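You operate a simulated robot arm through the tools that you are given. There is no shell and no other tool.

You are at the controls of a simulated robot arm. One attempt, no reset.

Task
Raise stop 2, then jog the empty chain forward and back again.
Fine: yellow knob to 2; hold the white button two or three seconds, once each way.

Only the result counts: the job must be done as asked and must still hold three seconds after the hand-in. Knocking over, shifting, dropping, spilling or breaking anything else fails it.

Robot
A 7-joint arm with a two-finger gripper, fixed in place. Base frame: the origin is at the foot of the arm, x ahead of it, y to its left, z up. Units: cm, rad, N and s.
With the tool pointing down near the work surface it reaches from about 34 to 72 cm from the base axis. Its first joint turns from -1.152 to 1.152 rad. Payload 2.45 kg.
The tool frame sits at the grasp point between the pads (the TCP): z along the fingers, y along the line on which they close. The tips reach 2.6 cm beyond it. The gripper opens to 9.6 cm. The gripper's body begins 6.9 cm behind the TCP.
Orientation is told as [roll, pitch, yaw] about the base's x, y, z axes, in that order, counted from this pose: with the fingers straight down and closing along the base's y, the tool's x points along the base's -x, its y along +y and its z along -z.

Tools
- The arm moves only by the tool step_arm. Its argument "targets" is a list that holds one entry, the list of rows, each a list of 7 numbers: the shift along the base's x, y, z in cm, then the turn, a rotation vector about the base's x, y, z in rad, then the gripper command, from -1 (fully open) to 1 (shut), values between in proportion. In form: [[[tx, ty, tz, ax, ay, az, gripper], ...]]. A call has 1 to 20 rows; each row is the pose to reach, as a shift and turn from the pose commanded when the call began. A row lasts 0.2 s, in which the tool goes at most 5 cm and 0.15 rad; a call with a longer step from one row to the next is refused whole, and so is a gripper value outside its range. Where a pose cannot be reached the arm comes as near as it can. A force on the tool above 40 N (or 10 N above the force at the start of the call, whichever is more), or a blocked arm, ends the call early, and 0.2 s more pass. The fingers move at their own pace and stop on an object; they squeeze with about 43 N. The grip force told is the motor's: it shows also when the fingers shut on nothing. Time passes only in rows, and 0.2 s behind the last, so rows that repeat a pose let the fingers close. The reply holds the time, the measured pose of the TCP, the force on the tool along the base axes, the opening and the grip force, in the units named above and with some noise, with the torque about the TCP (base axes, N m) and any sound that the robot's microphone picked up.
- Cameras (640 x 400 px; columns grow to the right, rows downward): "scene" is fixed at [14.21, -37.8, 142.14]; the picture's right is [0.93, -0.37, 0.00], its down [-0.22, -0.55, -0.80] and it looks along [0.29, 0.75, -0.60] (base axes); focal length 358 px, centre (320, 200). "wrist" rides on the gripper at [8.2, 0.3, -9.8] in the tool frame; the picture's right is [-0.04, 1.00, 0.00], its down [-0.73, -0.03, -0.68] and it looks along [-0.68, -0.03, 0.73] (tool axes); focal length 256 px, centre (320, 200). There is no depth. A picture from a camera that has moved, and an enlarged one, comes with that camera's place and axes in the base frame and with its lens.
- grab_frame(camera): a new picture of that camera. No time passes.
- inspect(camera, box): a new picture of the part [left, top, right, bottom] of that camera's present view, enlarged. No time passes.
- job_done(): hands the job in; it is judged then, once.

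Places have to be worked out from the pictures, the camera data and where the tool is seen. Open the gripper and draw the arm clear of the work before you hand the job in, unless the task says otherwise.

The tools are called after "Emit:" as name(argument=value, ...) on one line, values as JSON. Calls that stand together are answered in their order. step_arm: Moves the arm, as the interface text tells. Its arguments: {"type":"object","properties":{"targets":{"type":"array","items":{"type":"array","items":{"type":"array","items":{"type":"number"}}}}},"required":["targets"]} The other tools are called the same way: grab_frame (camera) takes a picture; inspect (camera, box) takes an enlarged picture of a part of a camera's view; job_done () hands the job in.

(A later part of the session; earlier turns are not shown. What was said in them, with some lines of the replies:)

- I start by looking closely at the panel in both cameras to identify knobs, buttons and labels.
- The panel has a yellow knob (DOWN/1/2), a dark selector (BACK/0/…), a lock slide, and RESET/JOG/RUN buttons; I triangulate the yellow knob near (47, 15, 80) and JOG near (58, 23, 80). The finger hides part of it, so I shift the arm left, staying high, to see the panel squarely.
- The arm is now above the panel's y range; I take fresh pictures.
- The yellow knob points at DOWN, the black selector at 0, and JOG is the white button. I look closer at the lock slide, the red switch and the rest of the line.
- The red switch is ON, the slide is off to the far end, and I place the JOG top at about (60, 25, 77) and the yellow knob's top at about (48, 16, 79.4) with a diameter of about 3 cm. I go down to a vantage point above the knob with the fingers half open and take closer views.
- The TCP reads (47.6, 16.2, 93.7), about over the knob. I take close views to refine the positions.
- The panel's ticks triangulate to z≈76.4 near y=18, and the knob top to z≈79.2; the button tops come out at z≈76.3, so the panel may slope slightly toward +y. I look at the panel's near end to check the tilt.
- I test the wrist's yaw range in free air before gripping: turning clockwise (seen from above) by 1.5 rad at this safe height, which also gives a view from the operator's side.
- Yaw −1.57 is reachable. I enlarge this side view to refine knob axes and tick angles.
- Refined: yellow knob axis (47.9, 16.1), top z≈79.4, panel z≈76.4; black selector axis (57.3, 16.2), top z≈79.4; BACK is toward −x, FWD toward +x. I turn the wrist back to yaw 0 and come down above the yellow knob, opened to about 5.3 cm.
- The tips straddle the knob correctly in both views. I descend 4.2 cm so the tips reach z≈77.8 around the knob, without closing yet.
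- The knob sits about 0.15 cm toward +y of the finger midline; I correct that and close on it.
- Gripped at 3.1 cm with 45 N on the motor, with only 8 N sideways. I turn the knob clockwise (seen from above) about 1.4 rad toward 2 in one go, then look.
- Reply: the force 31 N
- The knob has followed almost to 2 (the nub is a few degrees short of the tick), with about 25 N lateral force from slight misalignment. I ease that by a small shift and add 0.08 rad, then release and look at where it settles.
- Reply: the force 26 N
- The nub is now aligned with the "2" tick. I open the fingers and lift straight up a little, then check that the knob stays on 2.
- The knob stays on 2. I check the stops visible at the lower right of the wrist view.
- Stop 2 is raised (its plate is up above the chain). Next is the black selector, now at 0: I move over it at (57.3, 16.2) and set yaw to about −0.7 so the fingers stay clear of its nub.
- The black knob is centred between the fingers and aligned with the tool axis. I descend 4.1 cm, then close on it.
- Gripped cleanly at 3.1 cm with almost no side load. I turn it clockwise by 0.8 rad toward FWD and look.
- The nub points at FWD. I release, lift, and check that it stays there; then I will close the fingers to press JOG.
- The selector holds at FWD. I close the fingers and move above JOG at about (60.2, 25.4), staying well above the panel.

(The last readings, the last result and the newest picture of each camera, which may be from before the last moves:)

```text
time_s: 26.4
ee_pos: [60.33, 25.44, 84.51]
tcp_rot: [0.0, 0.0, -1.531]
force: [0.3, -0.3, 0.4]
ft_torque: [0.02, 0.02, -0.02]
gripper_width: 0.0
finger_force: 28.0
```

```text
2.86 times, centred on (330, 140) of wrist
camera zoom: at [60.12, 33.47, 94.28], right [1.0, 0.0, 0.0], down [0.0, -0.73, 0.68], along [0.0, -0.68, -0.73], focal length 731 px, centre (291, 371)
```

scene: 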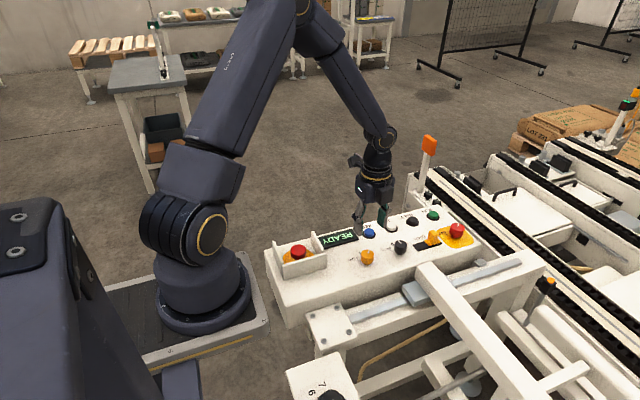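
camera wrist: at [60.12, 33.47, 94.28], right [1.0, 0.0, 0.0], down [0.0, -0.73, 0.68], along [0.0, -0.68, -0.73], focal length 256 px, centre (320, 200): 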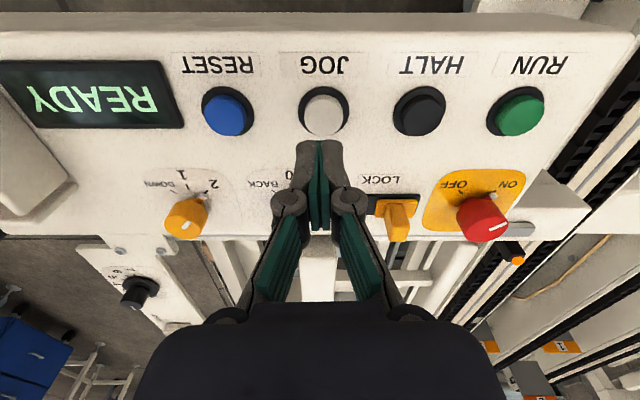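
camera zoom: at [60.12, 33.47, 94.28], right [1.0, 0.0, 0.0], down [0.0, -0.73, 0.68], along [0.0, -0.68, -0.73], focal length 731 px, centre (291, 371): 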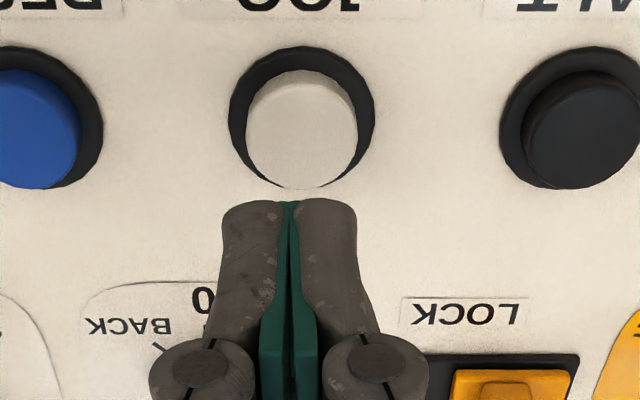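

JOG's cap triangulates to (60.4, 25.4) with its top at z≈77.0; the camera pose puts the TCP at about (60.15, 25.27, 84.5). I correct the offset and come down to about 0.6 cm above the cap.

Emit:
step_arm(targets=[[[0.25, 0.1, -1, 0, 0, 0, 1], [0.25, 0.1, -2.5, 0, 0, 0, 1], [0.25, 0.1, -3.7, 0, 0, 0, 1], [0.25, 0.1, -4.3, 0, 0, 0, 1], [0.25, 0.1, -4.3, 0, 0, 0, 1]]])

Emit:
inspect(camera="wrist", box=[220, 90, 440, 230])

Emit:
inspect(camera="scene", box=[360, 190, 440, 250])

```text
time_s: 27.6
ee_pos: [60.5, 25.63, 80.06]
tcp_rot: [0.002, -0.001, -1.53]
force: [0.2, -0.3, 0.7]
ft_torque: [-0.02, -0.01, -0.01]
gripper_width: 0.0
finger_force: 28.4
```

```text
2.86 times, centred on (330, 160) of wrist
camera zoom: at [60.37, 33.63, 89.95], right [1.0, 0.0, 0.0], down [0.0, -0.73, 0.68], along [0.0, -0.68, -0.73], focal length 731 px, centre (291, 314)
```

zoom: 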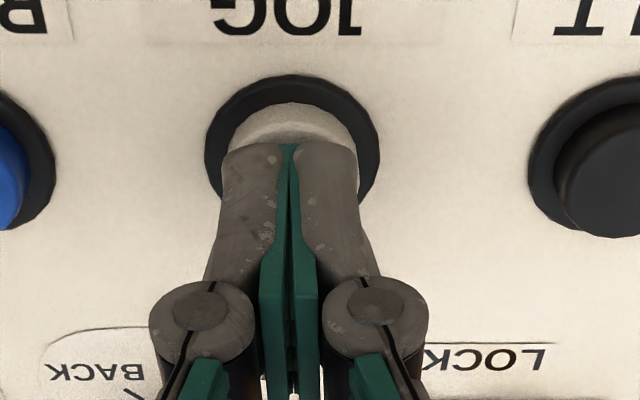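

```text
6.67 times, centred on (400, 220) of scene
camera zoom: at [14.21, -37.8, 142.14], right [0.93, -0.37, 0.0], down [-0.22, -0.55, -0.8], along [0.29, 0.75, -0.6], focal length 2384 px, centre (-213, 67)
```

zoom: 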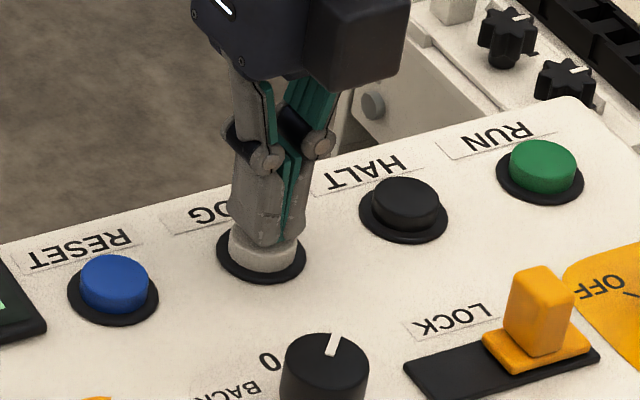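

The tips are centred over the white cap, roughly 0.5 cm above it. I lower by 0.3 cm to approach contact.

Emit:
step_arm(targets=[[[0, 0, -0.15, 0, 0, 0, 1], [0, 0, -0.3, 0, 0, 0, 1]]])

Emit:
inspect(camera="scene", box=[360, 190, 440, 250])

```text
time_s: 28.2
ee_pos: [60.4, 25.56, 79.68]
tcp_rot: [0.001, -0.002, -1.532]
force: [-0.4, 0.0, 0.7]
ft_torque: [-0.02, -0.01, -0.05]
gripper_width: 0.0
finger_force: 28.5
```

```text
6.67 times, centred on (400, 220) of scene
camera zoom: at [14.21, -37.8, 142.14], right [0.93, -0.37, 0.0], down [-0.22, -0.55, -0.8], along [0.29, 0.75, -0.6], focal length 2384 px, centre (-213, 67)
```

zoom: 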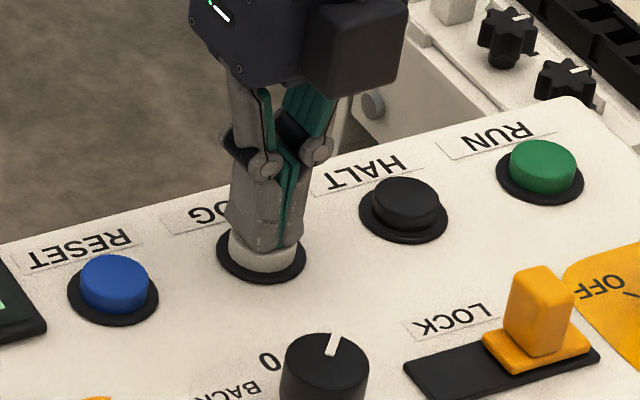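

No contact force yet. I go down another 0.2 cm.

Emit:
step_arm(targets=[[[0, 0, -0.2, 0, 0, 0, 1]]])

Emit:
inspect(camera="scene", box=[320, 190, 440, 265])

```text
time_s: 28.6
ee_pos: [60.42, 25.58, 79.64]
tcp_rot: [0.001, -0.001, -1.529]
force: [-0.5, -0.2, 0.6]
ft_torque: [-0.02, 0.03, -0.01]
gripper_width: 0.63
finger_force: 28.7
```

```text
5.33 times, centred on (380, 228) of scene
camera zoom: at [14.2, -37.8, 142.14], right [0.93, -0.37, 0.0], down [-0.22, -0.55, -0.8], along [0.29, 0.75, -0.6], focal length 1907 px, centre (0, 53)
```

zoom: 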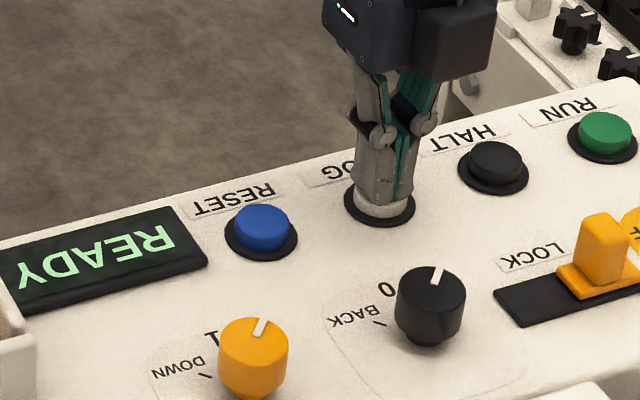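

Force is still nil, though the opening reading jumped to 0.63, which might be a noise glitch or the first touch. I go another 0.15 cm and watch both.

Emit:
step_arm(targets=[[[0, 0, -0.15, 0, 0, 0, 1]]])

Emit:
inspect(camera="scene", box=[320, 190, 440, 265])

Emit:
inspect(camera="wrist", box=[220, 90, 440, 230])

```text
time_s: 29.0
ee_pos: [60.57, 25.65, 79.48]
tcp_rot: [0.0, 0.001, -1.531]
force: [-0.2, -1.1, 1.7]
ft_torque: [-0.02, 0.02, -0.03]
gripper_width: 0.6
finger_force: 28.8
heard: click
```

```text
5.33 times, centred on (380, 228) of scene
camera zoom: at [14.2, -37.81, 142.14], right [0.93, -0.37, 0.0], down [-0.22, -0.55, -0.8], along [0.29, 0.75, -0.6], focal length 1907 px, centre (0, 53)
```

zoom: 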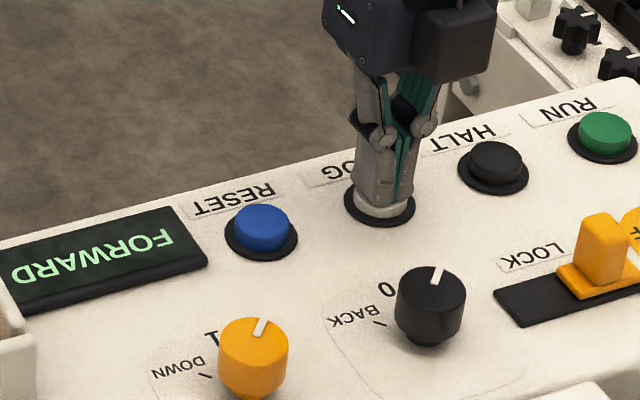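

```text
2.86 times, centred on (330, 160) of wrist
camera zoom: at [60.37, 33.64, 89.26], right [1.0, 0.0, 0.0], down [0.0, -0.73, 0.68], along [0.0, -0.68, -0.73], focal length 731 px, centre (291, 314)
```

zoom: 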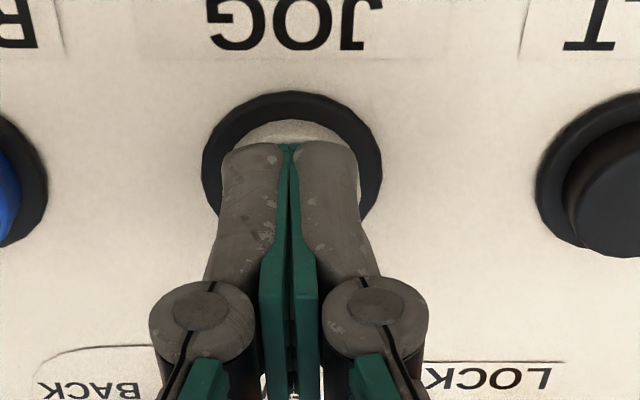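

A click was heard and the display reads FORWARD, so the button is down since about 28.8 s. I press 0.1 cm deeper, hold for about 2.2 s more, and lift in the same call, for a total of roughly 2.5 s.

Emit:
step_arm(targets=[[[0, 0, -0.1, 0, 0, 0, 1], [0, 0, -0.1, 0, 0, 0, 1], [0, 0, -0.1, 0, 0, 0, 1], [0, 0, -0.1, 0, 0, 0, 1], [0, 0, -0.1, 0, 0, 0, 1], [0, 0, -0.1, 0, 0, 0, 1], [0, 0, -0.1, 0, 0, 0, 1], [0, 0, -0.1, 0, 0, 0, 1], [0, 0, -0.1, 0, 0, 0, 1], [0, 0, -0.1, 0, 0, 0, 1], [0, 0, -0.1, 0, 0, 0, 1], [0, 0, 1, 0, 0, 0, 1], [0, 0, 2.5, 0, 0, 0, 1]]])

Emit:
inspect(camera="scene", box=[320, 190, 440, 265])

Emit:
grab_frame(camera="wrist")

```text
time_s: 31.8
ee_pos: [60.46, 25.6, 81.94]
tcp_rot: [0.0, 0.001, -1.531]
force: [0.1, 0.6, 0.3]
ft_torque: [-0.03, 0.03, 0.0]
gripper_width: 0.0
finger_force: 28.7
```

```text
5.33 times, centred on (380, 228) of scene
camera zoom: at [14.21, -37.8, 142.14], right [0.93, -0.37, 0.0], down [-0.22, -0.55, -0.8], along [0.29, 0.75, -0.6], focal length 1907 px, centre (0, 53)
```

zoom: 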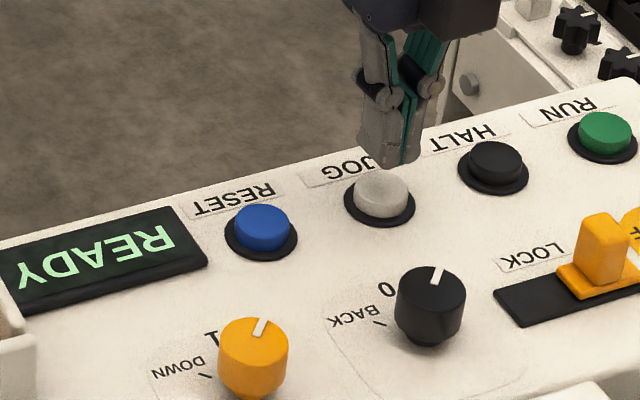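

```text
taken
camera wrist: at [60.42, 33.63, 91.8], right [1.0, 0.0, 0.0], down [0.0, -0.73, 0.68], along [0.0, -0.68, -0.73], focal length 256 px, centre (320, 200)
```

wrist: 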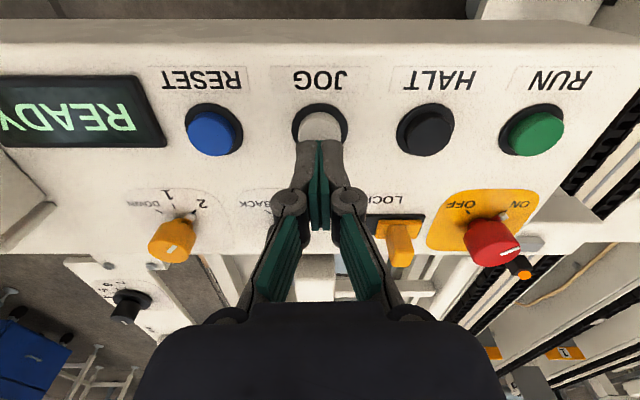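

JOG was held about 2.4 s and the display is back to READY. Now I lift, open, and return to the exact earlier grip pose of the selector, stopping first 4 cm above it.

Emit:
step_arm(targets=[[[0, 0, 3, 0, 0, 0, 1], [0, 0, 6, 0, 0, 0, 0.5], [0, -2, 7.45, 0, 0, 0, 0], [-1, -5, 7.45, 0, 0, 0, -0.1], [-2.5, -8, 7.45, 0, 0, 0, -0.1], [-3.1, -9.3, 7.45, 0, 0, 0, -0.1], [-3.1, -9.3, 5, 0, 0, 0, -0.1], [-3.1, -9.3, 2.45, 0, 0, 0, -0.1], [-3.1, -9.3, 2.45, 0, 0, 0, -0.1]]])

Emit:
inspect(camera="wrist", box=[220, 60, 440, 200])

```text
time_s: 33.8
ee_pos: [57.5, 16.15, 84.42]
tcp_rot: [0.0, 0.0, -1.529]
force: [-0.4, -1.1, -0.3]
ft_torque: [-0.02, -0.01, 0.01]
gripper_width: 5.28
finger_force: 0.1
```

```text
2.86 times, centred on (330, 130) of wrist
camera zoom: at [57.27, 24.24, 94.24], right [1.0, 0.0, 0.0], down [0.0, -0.73, 0.68], along [0.0, -0.68, -0.73], focal length 731 px, centre (291, 400)
```

zoom: 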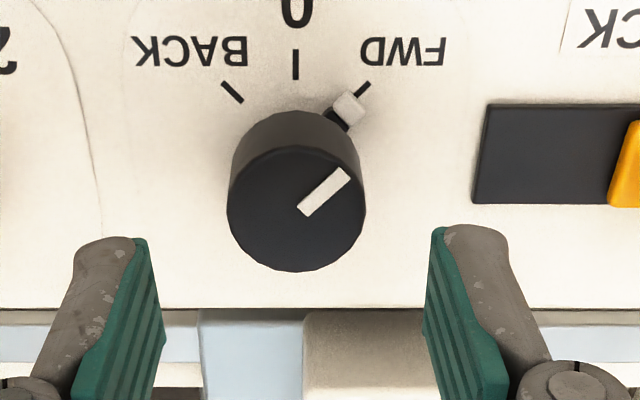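

The knob is about 0.1–0.2 cm toward +x/+y of the tool axis. I correct that, descend and close.

Emit:
step_arm(targets=[[[0.08, 0.15, -1.5, 0, 0, 0, -0.1], [0.08, 0.15, -3, 0, 0, 0, -0.1], [0.08, 0.15, -4, 0, 0, 0, -0.1], [0.08, 0.15, -4, 0, 0, 0, -0.1], [0.08, 0.15, -4, 0, 0, 0, 0.1], [0.08, 0.15, -4, 0, 0, 0, 0.4], [0.08, 0.15, -4, 0, 0, 0, 1], [0.08, 0.15, -4, 0, 0, 0, 1], [0.08, 0.15, -4, 0, 0, 0, 1]]])

Emit:
inspect(camera="wrist", box=[220, 60, 440, 200])

```text
time_s: 35.8
ee_pos: [57.48, 16.33, 80.4]
tcp_rot: [0.002, 0.002, -1.53]
force: [9.4, 1.4, -4.7]
ft_torque: [0.12, -0.35, -0.01]
gripper_width: 3.11
finger_force: 45.0
```

```text
2.86 times, centred on (330, 130) of wrist
camera zoom: at [57.35, 24.44, 90.28], right [1.0, 0.0, 0.0], down [0.0, -0.73, 0.68], along [0.0, -0.68, -0.73], focal length 731 px, centre (291, 400)
```

zoom: 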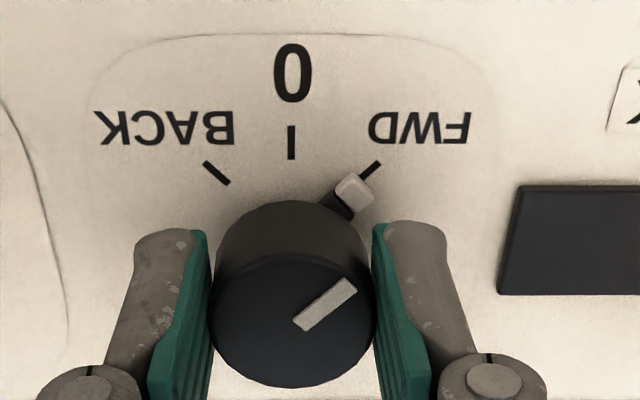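

Gripped again with about 9 N along x. I turn it counter-clockwise by 1.6 rad, through 0, to BACK.

Emit:
step_arm(targets=[[[0.05, 0, 0, 0, 0, 0.14, 1], [0.05, 0, 0, 0, 0, 0.28, 1], [0.05, 0, 0, 0, 0, 0.42, 1], [0.05, 0, 0, 0, 0, 0.56, 1], [0.05, 0, 0, 0, 0, 0.7, 1], [0.05, 0, 0, 0, 0, 0.84, 1], [0.05, 0, 0, 0, 0, 0.98, 1], [0.05, 0, 0, 0, 0, 1.12, 1], [0.05, 0, 0, 0, 0, 1.26, 1], [0.05, 0, 0, 0, 0, 1.4, 1], [0.05, 0, 0, 0, 0, 1.54, 1], [0.05, 0, 0, 0, 0, 1.6, 1], [0.05, 0, 0, 0, 0, 1.6, 1]]])

Emit:
inspect(camera="wrist", box=[220, 60, 440, 200])

Emit:
inspect(camera="scene", box=[320, 190, 440, 290])

```text
time_s: 38.6
ee_pos: [57.38, 16.09, 80.37]
tcp_rot: [-0.004, 0.004, 0.07]
force: [-12.6, -22.3, 16.9]
ft_torque: [-0.42, 0.39, -0.82]
gripper_width: 3.11
finger_force: 45.2
```

```text
2.86 times, centred on (330, 130) of wrist
camera zoom: at [49.18, 15.91, 90.24], right [-0.03, 1.0, 0.0], down [0.74, 0.02, 0.68], along [0.68, 0.02, -0.74], focal length 731 px, centre (291, 400)
```

zoom: 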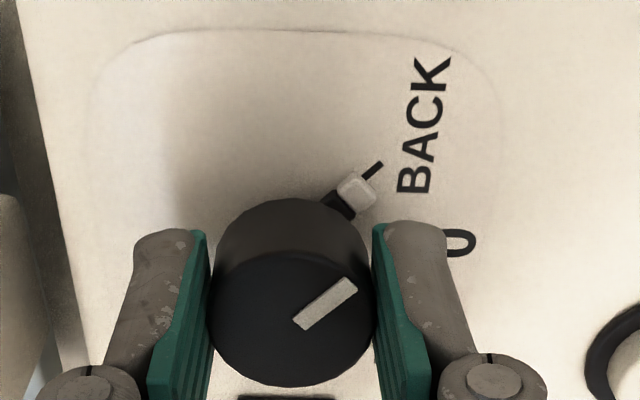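

```text
4.00 times, centred on (380, 240) of scene
camera zoom: at [14.15, -37.86, 142.13], right [0.93, -0.37, 0.0], down [-0.22, -0.55, -0.8], along [0.29, 0.75, -0.59], focal length 1430 px, centre (80, 40)
```

zoom: 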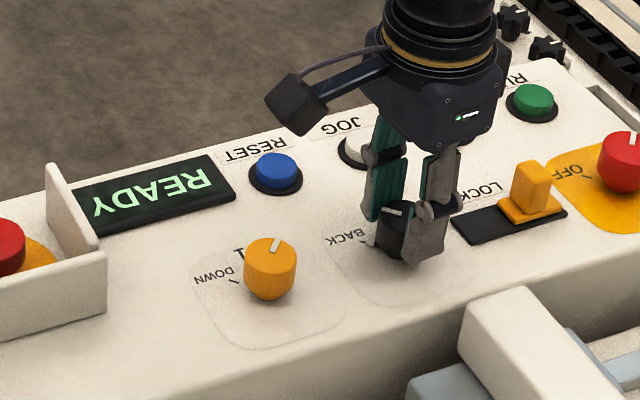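

The nub has reached the BACK tick, and the −0.8 N m torque suggests the end stop. I relax the turn by a hair, release and lift, then check.

Emit:
step_arm(targets=[[[0, 0, 0, 0, 0, -0.05, 1], [0, 0, 0, 0, 0, -0.05, 0.2], [0, 0, 0, 0, 0, -0.05, -0.1], [0, 0, 0, 0, 0, -0.05, -0.1], [0, 0, 1, 0, 0, -0.05, -0.1], [0, 0, 3, 0, 0, -0.05, -0.1], [0, 0, 6, 0, 0, -0.05, -0.1], [0, 0, 9, 0, 0, -0.05, -0.1], [0, 0, 9, 0, 0, -0.05, -0.1]]])

Emit:
inspect(camera="wrist", box=[220, 30, 440, 170])

Emit:
inspect(camera="scene", box=[320, 190, 480, 290])

```text
time_s: 40.6
ee_pos: [57.5, 16.46, 89.41]
tcp_rot: [0.0, -0.001, 0.02]
force: [0.1, 0.2, -0.3]
ft_torque: [0.01, 0.0, 0.02]
gripper_width: 5.27
finger_force: 0.1
```

```text
2.86 times, centred on (330, 100) of wrist
camera zoom: at [49.32, 16.57, 99.21], right [0.02, 1.0, 0.0], down [0.73, -0.01, 0.68], along [0.68, -0.01, -0.73], focal length 731 px, centre (291, 486)
```

zoom: 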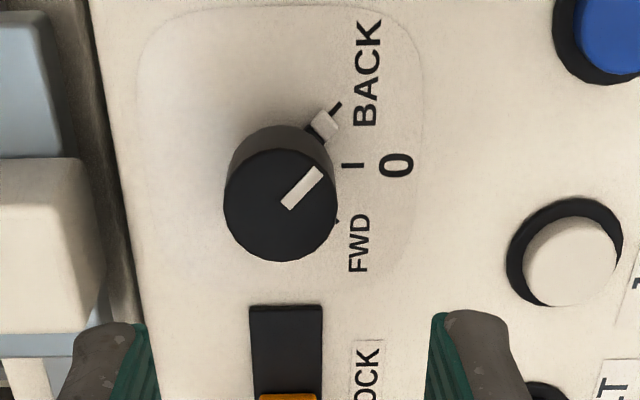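

```text
4.00 times, centred on (400, 240) of scene
camera zoom: at [14.21, -37.8, 142.14], right [0.93, -0.37, 0.0], down [-0.22, -0.55, -0.8], along [0.29, 0.75, -0.6], focal length 1430 px, centre (0, 40)
```

zoom: 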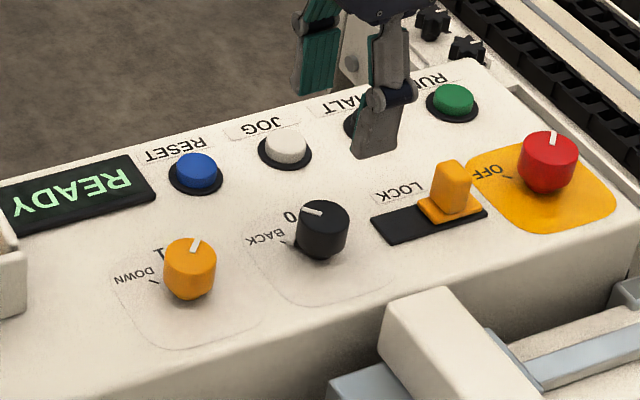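

The selector stays at BACK and the display reads READY. I close the fingers and go back over JOG, stopping about 4.5 cm above it to check alignment.

Emit:
step_arm(targets=[[[0.5, 2, 0, 0, 0, 0, 0.5], [1, 4, 0, 0, 0, 0, 1], [2, 6.5, 0, 0, 0, 0, 1], [2.88, 9.0, 0, 0, 0, 0, 1], [2.88, 9.0, -2, 0, 0, 0, 1], [2.88, 9.0, -4, 0, 0, 0, 1], [2.88, 9.0, -5.4, 0, 0, 0, 1], [2.88, 9.0, -5.4, 0, 0, 0, 1], [2.88, 9.0, -5.4, 0, 0, 0, 1]]])

Emit:
inspect(camera="wrist", box=[220, 70, 440, 210])

Emit:
inspect(camera="scene", box=[340, 170, 460, 270])

```text
time_s: 42.6
ee_pos: [60.26, 25.38, 84.03]
tcp_rot: [0.001, -0.002, 0.02]
force: [-0.1, -0.3, -0.1]
ft_torque: [0.01, -0.01, 0.0]
gripper_width: 0.01
finger_force: 28.6
```

```text
2.86 times, centred on (330, 140) of wrist
camera zoom: at [51.98, 25.47, 93.84], right [0.02, 1.0, 0.0], down [0.73, -0.01, 0.68], along [0.68, -0.01, -0.73], focal length 731 px, centre (291, 371)
```

zoom: 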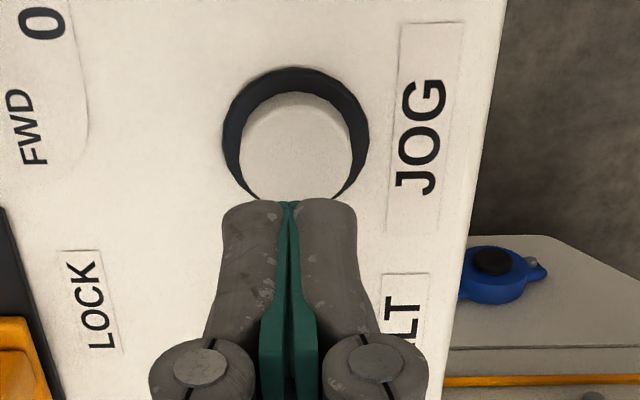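

```text
4.00 times, centred on (400, 220) of scene
camera zoom: at [14.21, -37.8, 142.14], right [0.93, -0.37, 0.0], down [-0.22, -0.55, -0.8], along [0.29, 0.75, -0.6], focal length 1430 px, centre (0, 120)
```

zoom: 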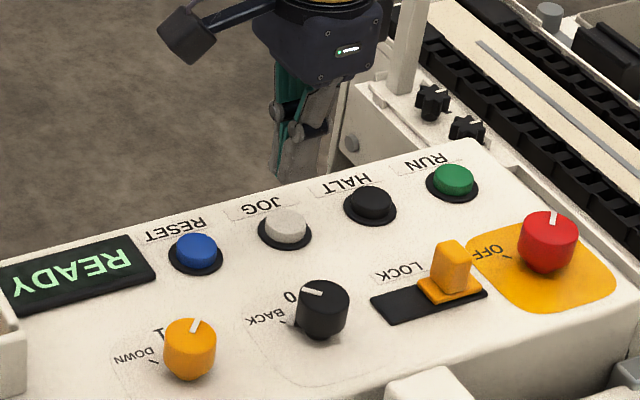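

The fingers are centred on JOG within 0.2 cm. I apply the small correction and come down to just above the cap.

Emit:
step_arm(targets=[[[0.15, 0.1, -1.5, 0, 0, 0, 1], [0.15, 0.1, -3, 0, 0, 0, 1], [0.15, 0.1, -3.8, 0, 0, 0, 1], [0.15, 0.1, -4.1, 0, 0, 0, 1], [0.15, 0.1, -4.1, 0, 0, 0, 1]]])

Emit:
inspect(camera="scene", box=[320, 190, 440, 265])

Emit:
inspect(camera="wrist", box=[220, 90, 440, 230])

```text
time_s: 43.8
ee_pos: [60.51, 25.53, 79.86]
tcp_rot: [0.0, 0.001, 0.022]
force: [0.0, 0.2, 0.3]
ft_torque: [-0.02, 0.03, -0.01]
gripper_width: 0.01
finger_force: 28.8
```

```text
5.33 times, centred on (380, 228) of scene
camera zoom: at [14.21, -37.8, 142.14], right [0.93, -0.37, 0.0], down [-0.22, -0.55, -0.8], along [0.29, 0.75, -0.6], focal length 1907 px, centre (0, 53)
```

zoom: 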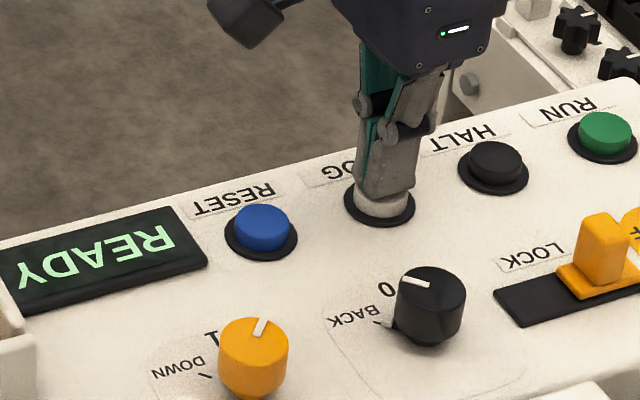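

```text
2.86 times, centred on (330, 160) of wrist
camera zoom: at [52.26, 25.64, 89.69], right [0.02, 1.0, 0.0], down [0.73, -0.01, 0.68], along [0.68, -0.01, -0.73], focal length 731 px, centre (291, 314)
```

zoom: 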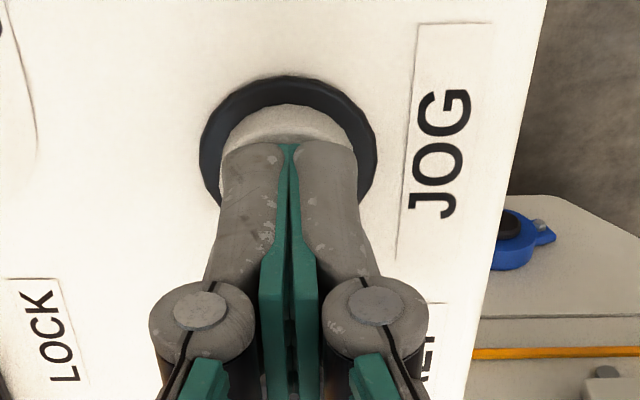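

The tips are just above the cap. I press down 0.4 cm (the depth that clicked before) and check the display.

Emit:
step_arm(targets=[[[0, 0, -0.4, 0, 0, 0, 1]]])

Emit:
inspect(camera="scene", box=[320, 190, 440, 265])

```text
time_s: 44.2
ee_pos: [60.6, 25.64, 79.63]
tcp_rot: [-0.001, 0.0, 0.022]
force: [-0.9, 0.0, 1.9]
ft_torque: [-0.01, -0.02, 0.0]
gripper_width: 0.62
finger_force: 28.6
```

```text
5.33 times, centred on (380, 228) of scene
camera zoom: at [14.2, -37.8, 142.14], right [0.93, -0.37, 0.0], down [-0.22, -0.55, -0.8], along [0.29, 0.75, -0.6], focal length 1907 px, centre (0, 53)
```

zoom: 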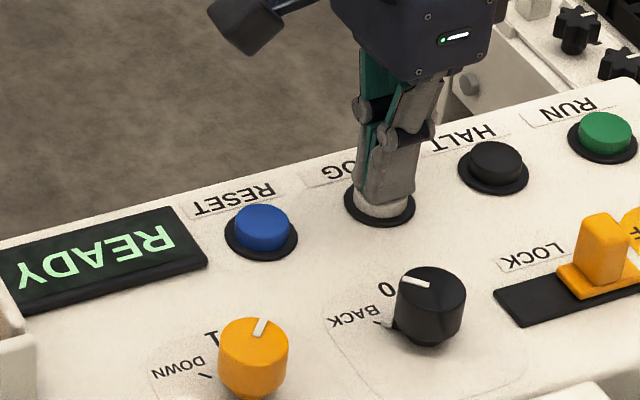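

Contact is felt (1.9 N) but the display still reads READY with no click. I press another 0.15 cm.

Emit:
step_arm(targets=[[[0, 0, -0.15, 0, 0, 0, 1]]])

Emit:
inspect(camera="scene", box=[320, 190, 440, 265])

```text
time_s: 44.6
ee_pos: [60.46, 25.46, 79.34]
tcp_rot: [-0.001, 0.001, 0.022]
force: [-1.3, 1.1, 3.8]
ft_torque: [0.05, 0.01, 0.02]
gripper_width: 0.6
finger_force: 28.9
heard: click
```

```text
5.33 times, centred on (380, 228) of scene
camera zoom: at [14.2, -37.8, 142.14], right [0.93, -0.37, 0.0], down [-0.22, -0.55, -0.8], along [0.29, 0.75, -0.6], focal length 1907 px, centre (0, 53)
```

zoom: 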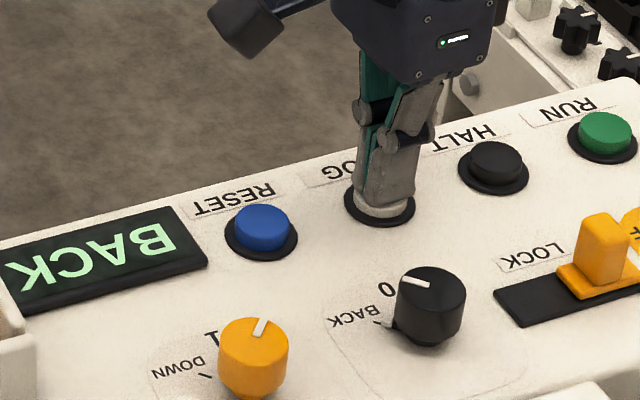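

A click, and the display reads BACK: the reverse jog is running since about 44.4 s. I hold 2.2 s more with the same slight extra depth and then lift, as in the forward jog.

Emit:
step_arm(targets=[[[0, 0, -0.1, 0, 0, 0, 1], [0, 0, -0.1, 0, 0, 0, 1], [0, 0, -0.1, 0, 0, 0, 1], [0, 0, -0.1, 0, 0, 0, 1], [0, 0, -0.1, 0, 0, 0, 1], [0, 0, -0.1, 0, 0, 0, 1], [0, 0, -0.1, 0, 0, 0, 1], [0, 0, -0.1, 0, 0, 0, 1], [0, 0, -0.1, 0, 0, 0, 1], [0, 0, -0.1, 0, 0, 0, 1], [0, 0, -0.1, 0, 0, 0, 1], [0, 0, 1, 0, 0, 0, 1], [0, 0, 2.5, 0, 0, 0, 1]]])

Emit:
inspect(camera="scene", box=[320, 190, 480, 290])

```text
time_s: 47.4
ee_pos: [60.56, 25.52, 81.89]
tcp_rot: [0.0, 0.001, 0.021]
force: [0.4, -0.2, -0.1]
ft_torque: [0.02, -0.01, 0.0]
gripper_width: 0.0
finger_force: 28.3
```

```text
4.00 times, centred on (400, 240) of scene
camera zoom: at [14.21, -37.8, 142.14], right [0.93, -0.37, 0.0], down [-0.22, -0.55, -0.8], along [0.29, 0.75, -0.6], focal length 1430 px, centre (0, 40)
```

zoom: 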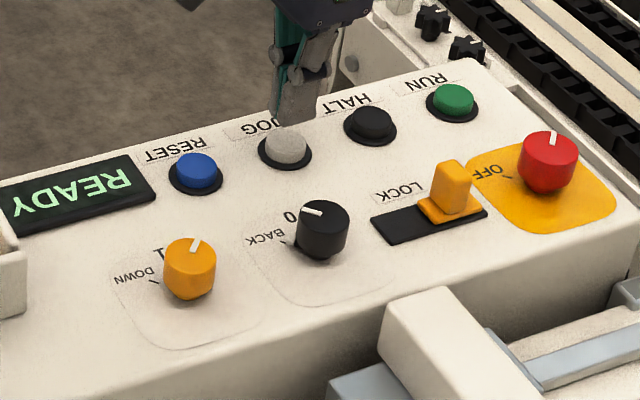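

The reverse jog lasted about 2.5 s and the display is READY again. I lift clear, open the gripper and draw the arm back and up.

Emit:
step_arm(targets=[[[0, 0, 3, 0, 0, 0, 1], [0, 0, 7, 0, 0, 0, 1], [0, 0, 11, 0, 0, 0, 0.5], [-3, -2, 15, 0, 0, 0, 0], [-6, -4, 18, 0, 0, 0, -0.5], [-10, -5, 20, 0, 0, 0, -1], [-14, -6, 21, 0, 0, 0, -1], [-18, -6, 22, 0, 0, 0, -1], [-20, -6, 23, 0, 0, 0, -1], [-20, -6, 23, 0, 0, 0, -1]]])

Emit:
grab_frame(camera="wrist")

Emit:
grab_frame(camera="scene")

Emit:
inspect(camera="wrist", box=[0, 220, 240, 370])

Emit:
inspect(camera="scene", box=[320, 190, 480, 290])

```text
refused: row 4 steps farther than a row can; nothing moved
```

```text
taken
camera wrist: at [52.28, 25.56, 91.74], right [0.02, 1.0, 0.0], down [0.73, -0.01, 0.68], along [0.68, -0.01, -0.73], focal length 256 px, centre (320, 200)
```

wrist: 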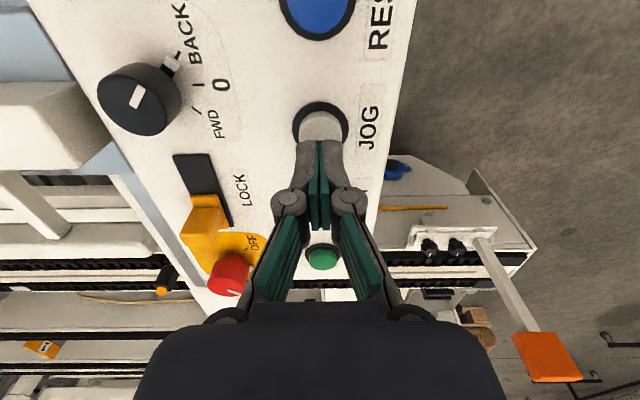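

```text
taken
```

scene: 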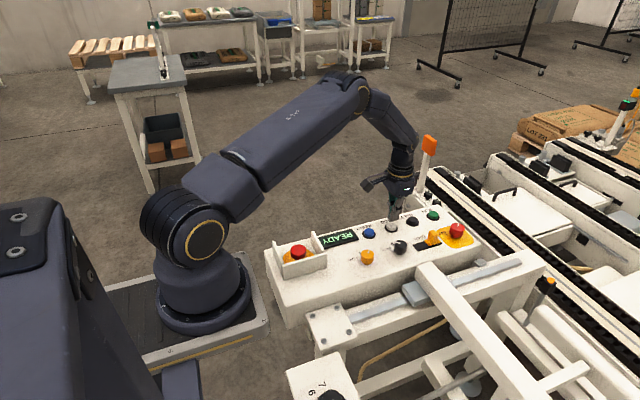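

```text
2.67 times, centred on (120, 295) of wrist
camera zoom: at [52.28, 25.56, 91.74], right [0.02, 1.0, 0.0], down [0.73, -0.01, 0.68], along [0.68, -0.01, -0.73], focal length 683 px, centre (853, -53)
```

zoom: 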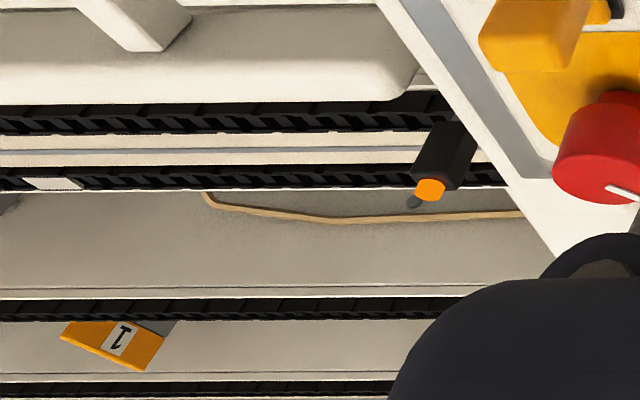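

```text
4.00 times, centred on (400, 240) of scene
camera zoom: at [14.21, -37.8, 142.14], right [0.93, -0.37, 0.0], down [-0.22, -0.55, -0.8], along [0.29, 0.75, -0.6], focal length 1430 px, centre (0, 40)
```

zoom: 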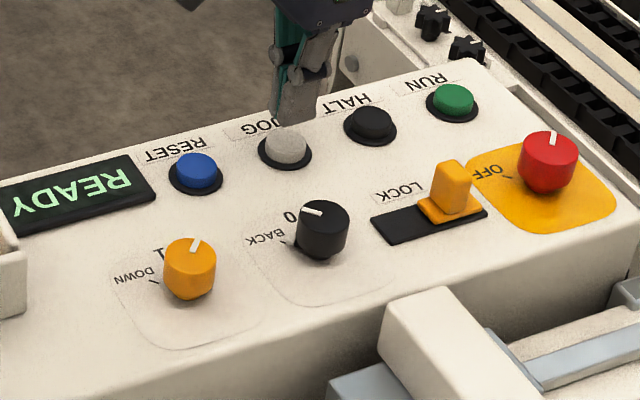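

The call was refused for one over-long step and nothing moved; the panel is unchanged (knob at 2, READY). I repeat the retreat with smaller steps.

Emit:
step_arm(targets=[[[0, 0, 3, 0, 0, 0, 1], [0, 0, 6.5, 0, 0, 0, 1], [0, 0, 10, 0, 0, 0, 0.5], [-2, -2, 13, 0, 0, 0, 0], [-5, -4, 15.5, 0, 0, 0, -0.5], [-8.5, -5.5, 17.5, 0, 0, 0, -1], [-12, -7, 19.5, 0, 0, 0, -1], [-15.5, -8, 21, 0, 0, 0, -1], [-18.5, -9, 22.5, 0, 0, 0, -1], [-20, -9, 23, 0, 0, 0, -1], [-20, -9, 23, 0, 0, 0, -1]]])

Emit:
grab_frame(camera="wrist")

Emit:
grab_frame(camera="scene")

Emit:
inspect(camera="wrist", box=[0, 220, 240, 370])

Emit:
inspect(camera="wrist", box=[240, 60, 440, 240])

```text
time_s: 49.8
ee_pos: [40.54, 16.54, 104.64]
tcp_rot: [0.0, -0.001, 0.018]
force: [0.0, -0.2, -0.4]
ft_torque: [0.0, 0.01, -0.02]
gripper_width: 9.6
finger_force: 0.1
```

```text
taken
camera wrist: at [32.27, 16.52, 114.55], right [0.02, 1.0, 0.0], down [0.73, -0.01, 0.68], along [0.68, -0.01, -0.73], focal length 256 px, centre (320, 200)
```

wrist: 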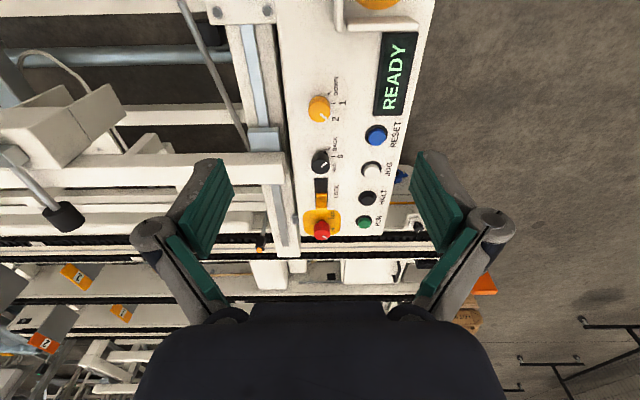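

```text
taken
```

scene: 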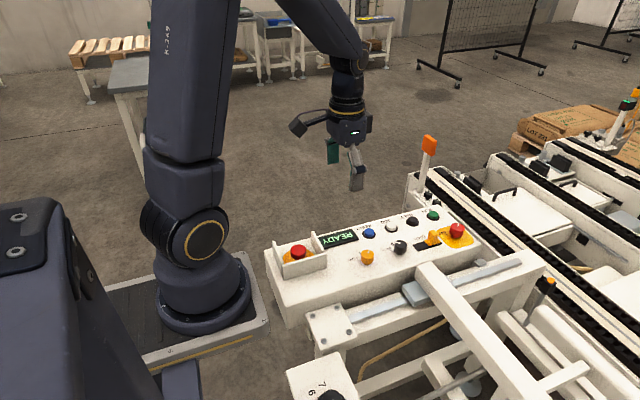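

```text
2.67 times, centred on (120, 295) of wrist
camera zoom: at [32.27, 16.52, 114.55], right [0.02, 1.0, 0.0], down [0.73, -0.01, 0.68], along [0.68, -0.01, -0.73], focal length 683 px, centre (853, -53)
```

zoom: 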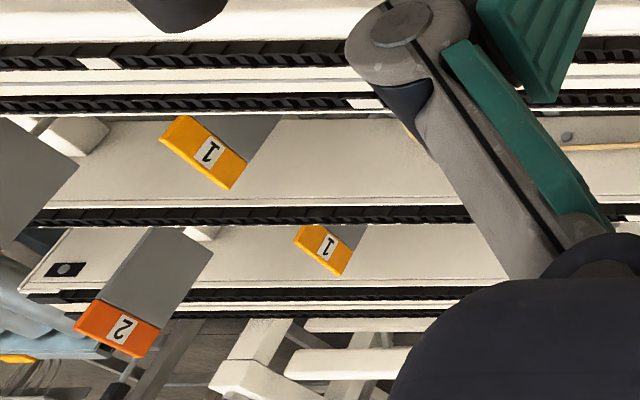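

```text
2.22 times, centred on (340, 150) of wrist
camera zoom: at [32.27, 16.52, 114.55], right [0.02, 1.0, 0.0], down [0.73, -0.01, 0.68], along [0.68, -0.01, -0.73], focal length 569 px, centre (276, 311)
```

zoom: 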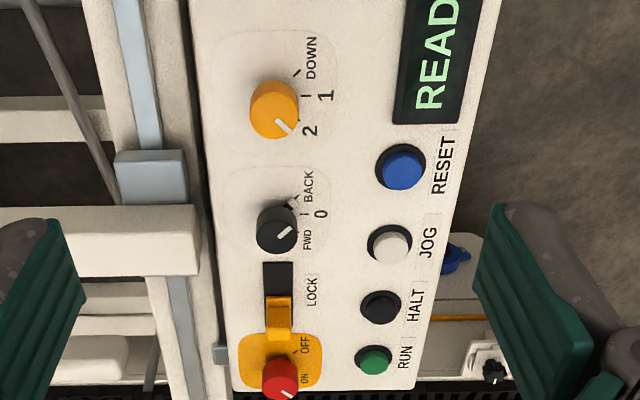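

The pictures show stop 2 up, the yellow knob on 2, the display at READY, and nothing else moved. Both jogs are done, the gripper is open and the arm is clear, so I hand the job in.

Emit:
job_done()

```text
The job is handed in.
```

Stop 2 is raised, and the empty chain has been jogged once forward and once back.

- **Stop 2:** the yellow knob is on 2, and the last pictures show the stop's plate up above the chain.
- **Forward jog:** with the black selector at FWD, I held JOG for about 2.4 s. The display read FORWARD.
- **Back jog:** with the selector at BACK, I held JOG for about 2.5 s. The display read BACK.
- **State at hand-in:** the display reads READY, the gripper is open and the arm is clear. In the final pictures nothing else on the panel had moved.

I left the selector at BACK, since you didn't ask for it to be set back to 0. I went by the display and the button clicks for the jogs; I did not see the chain itself move.
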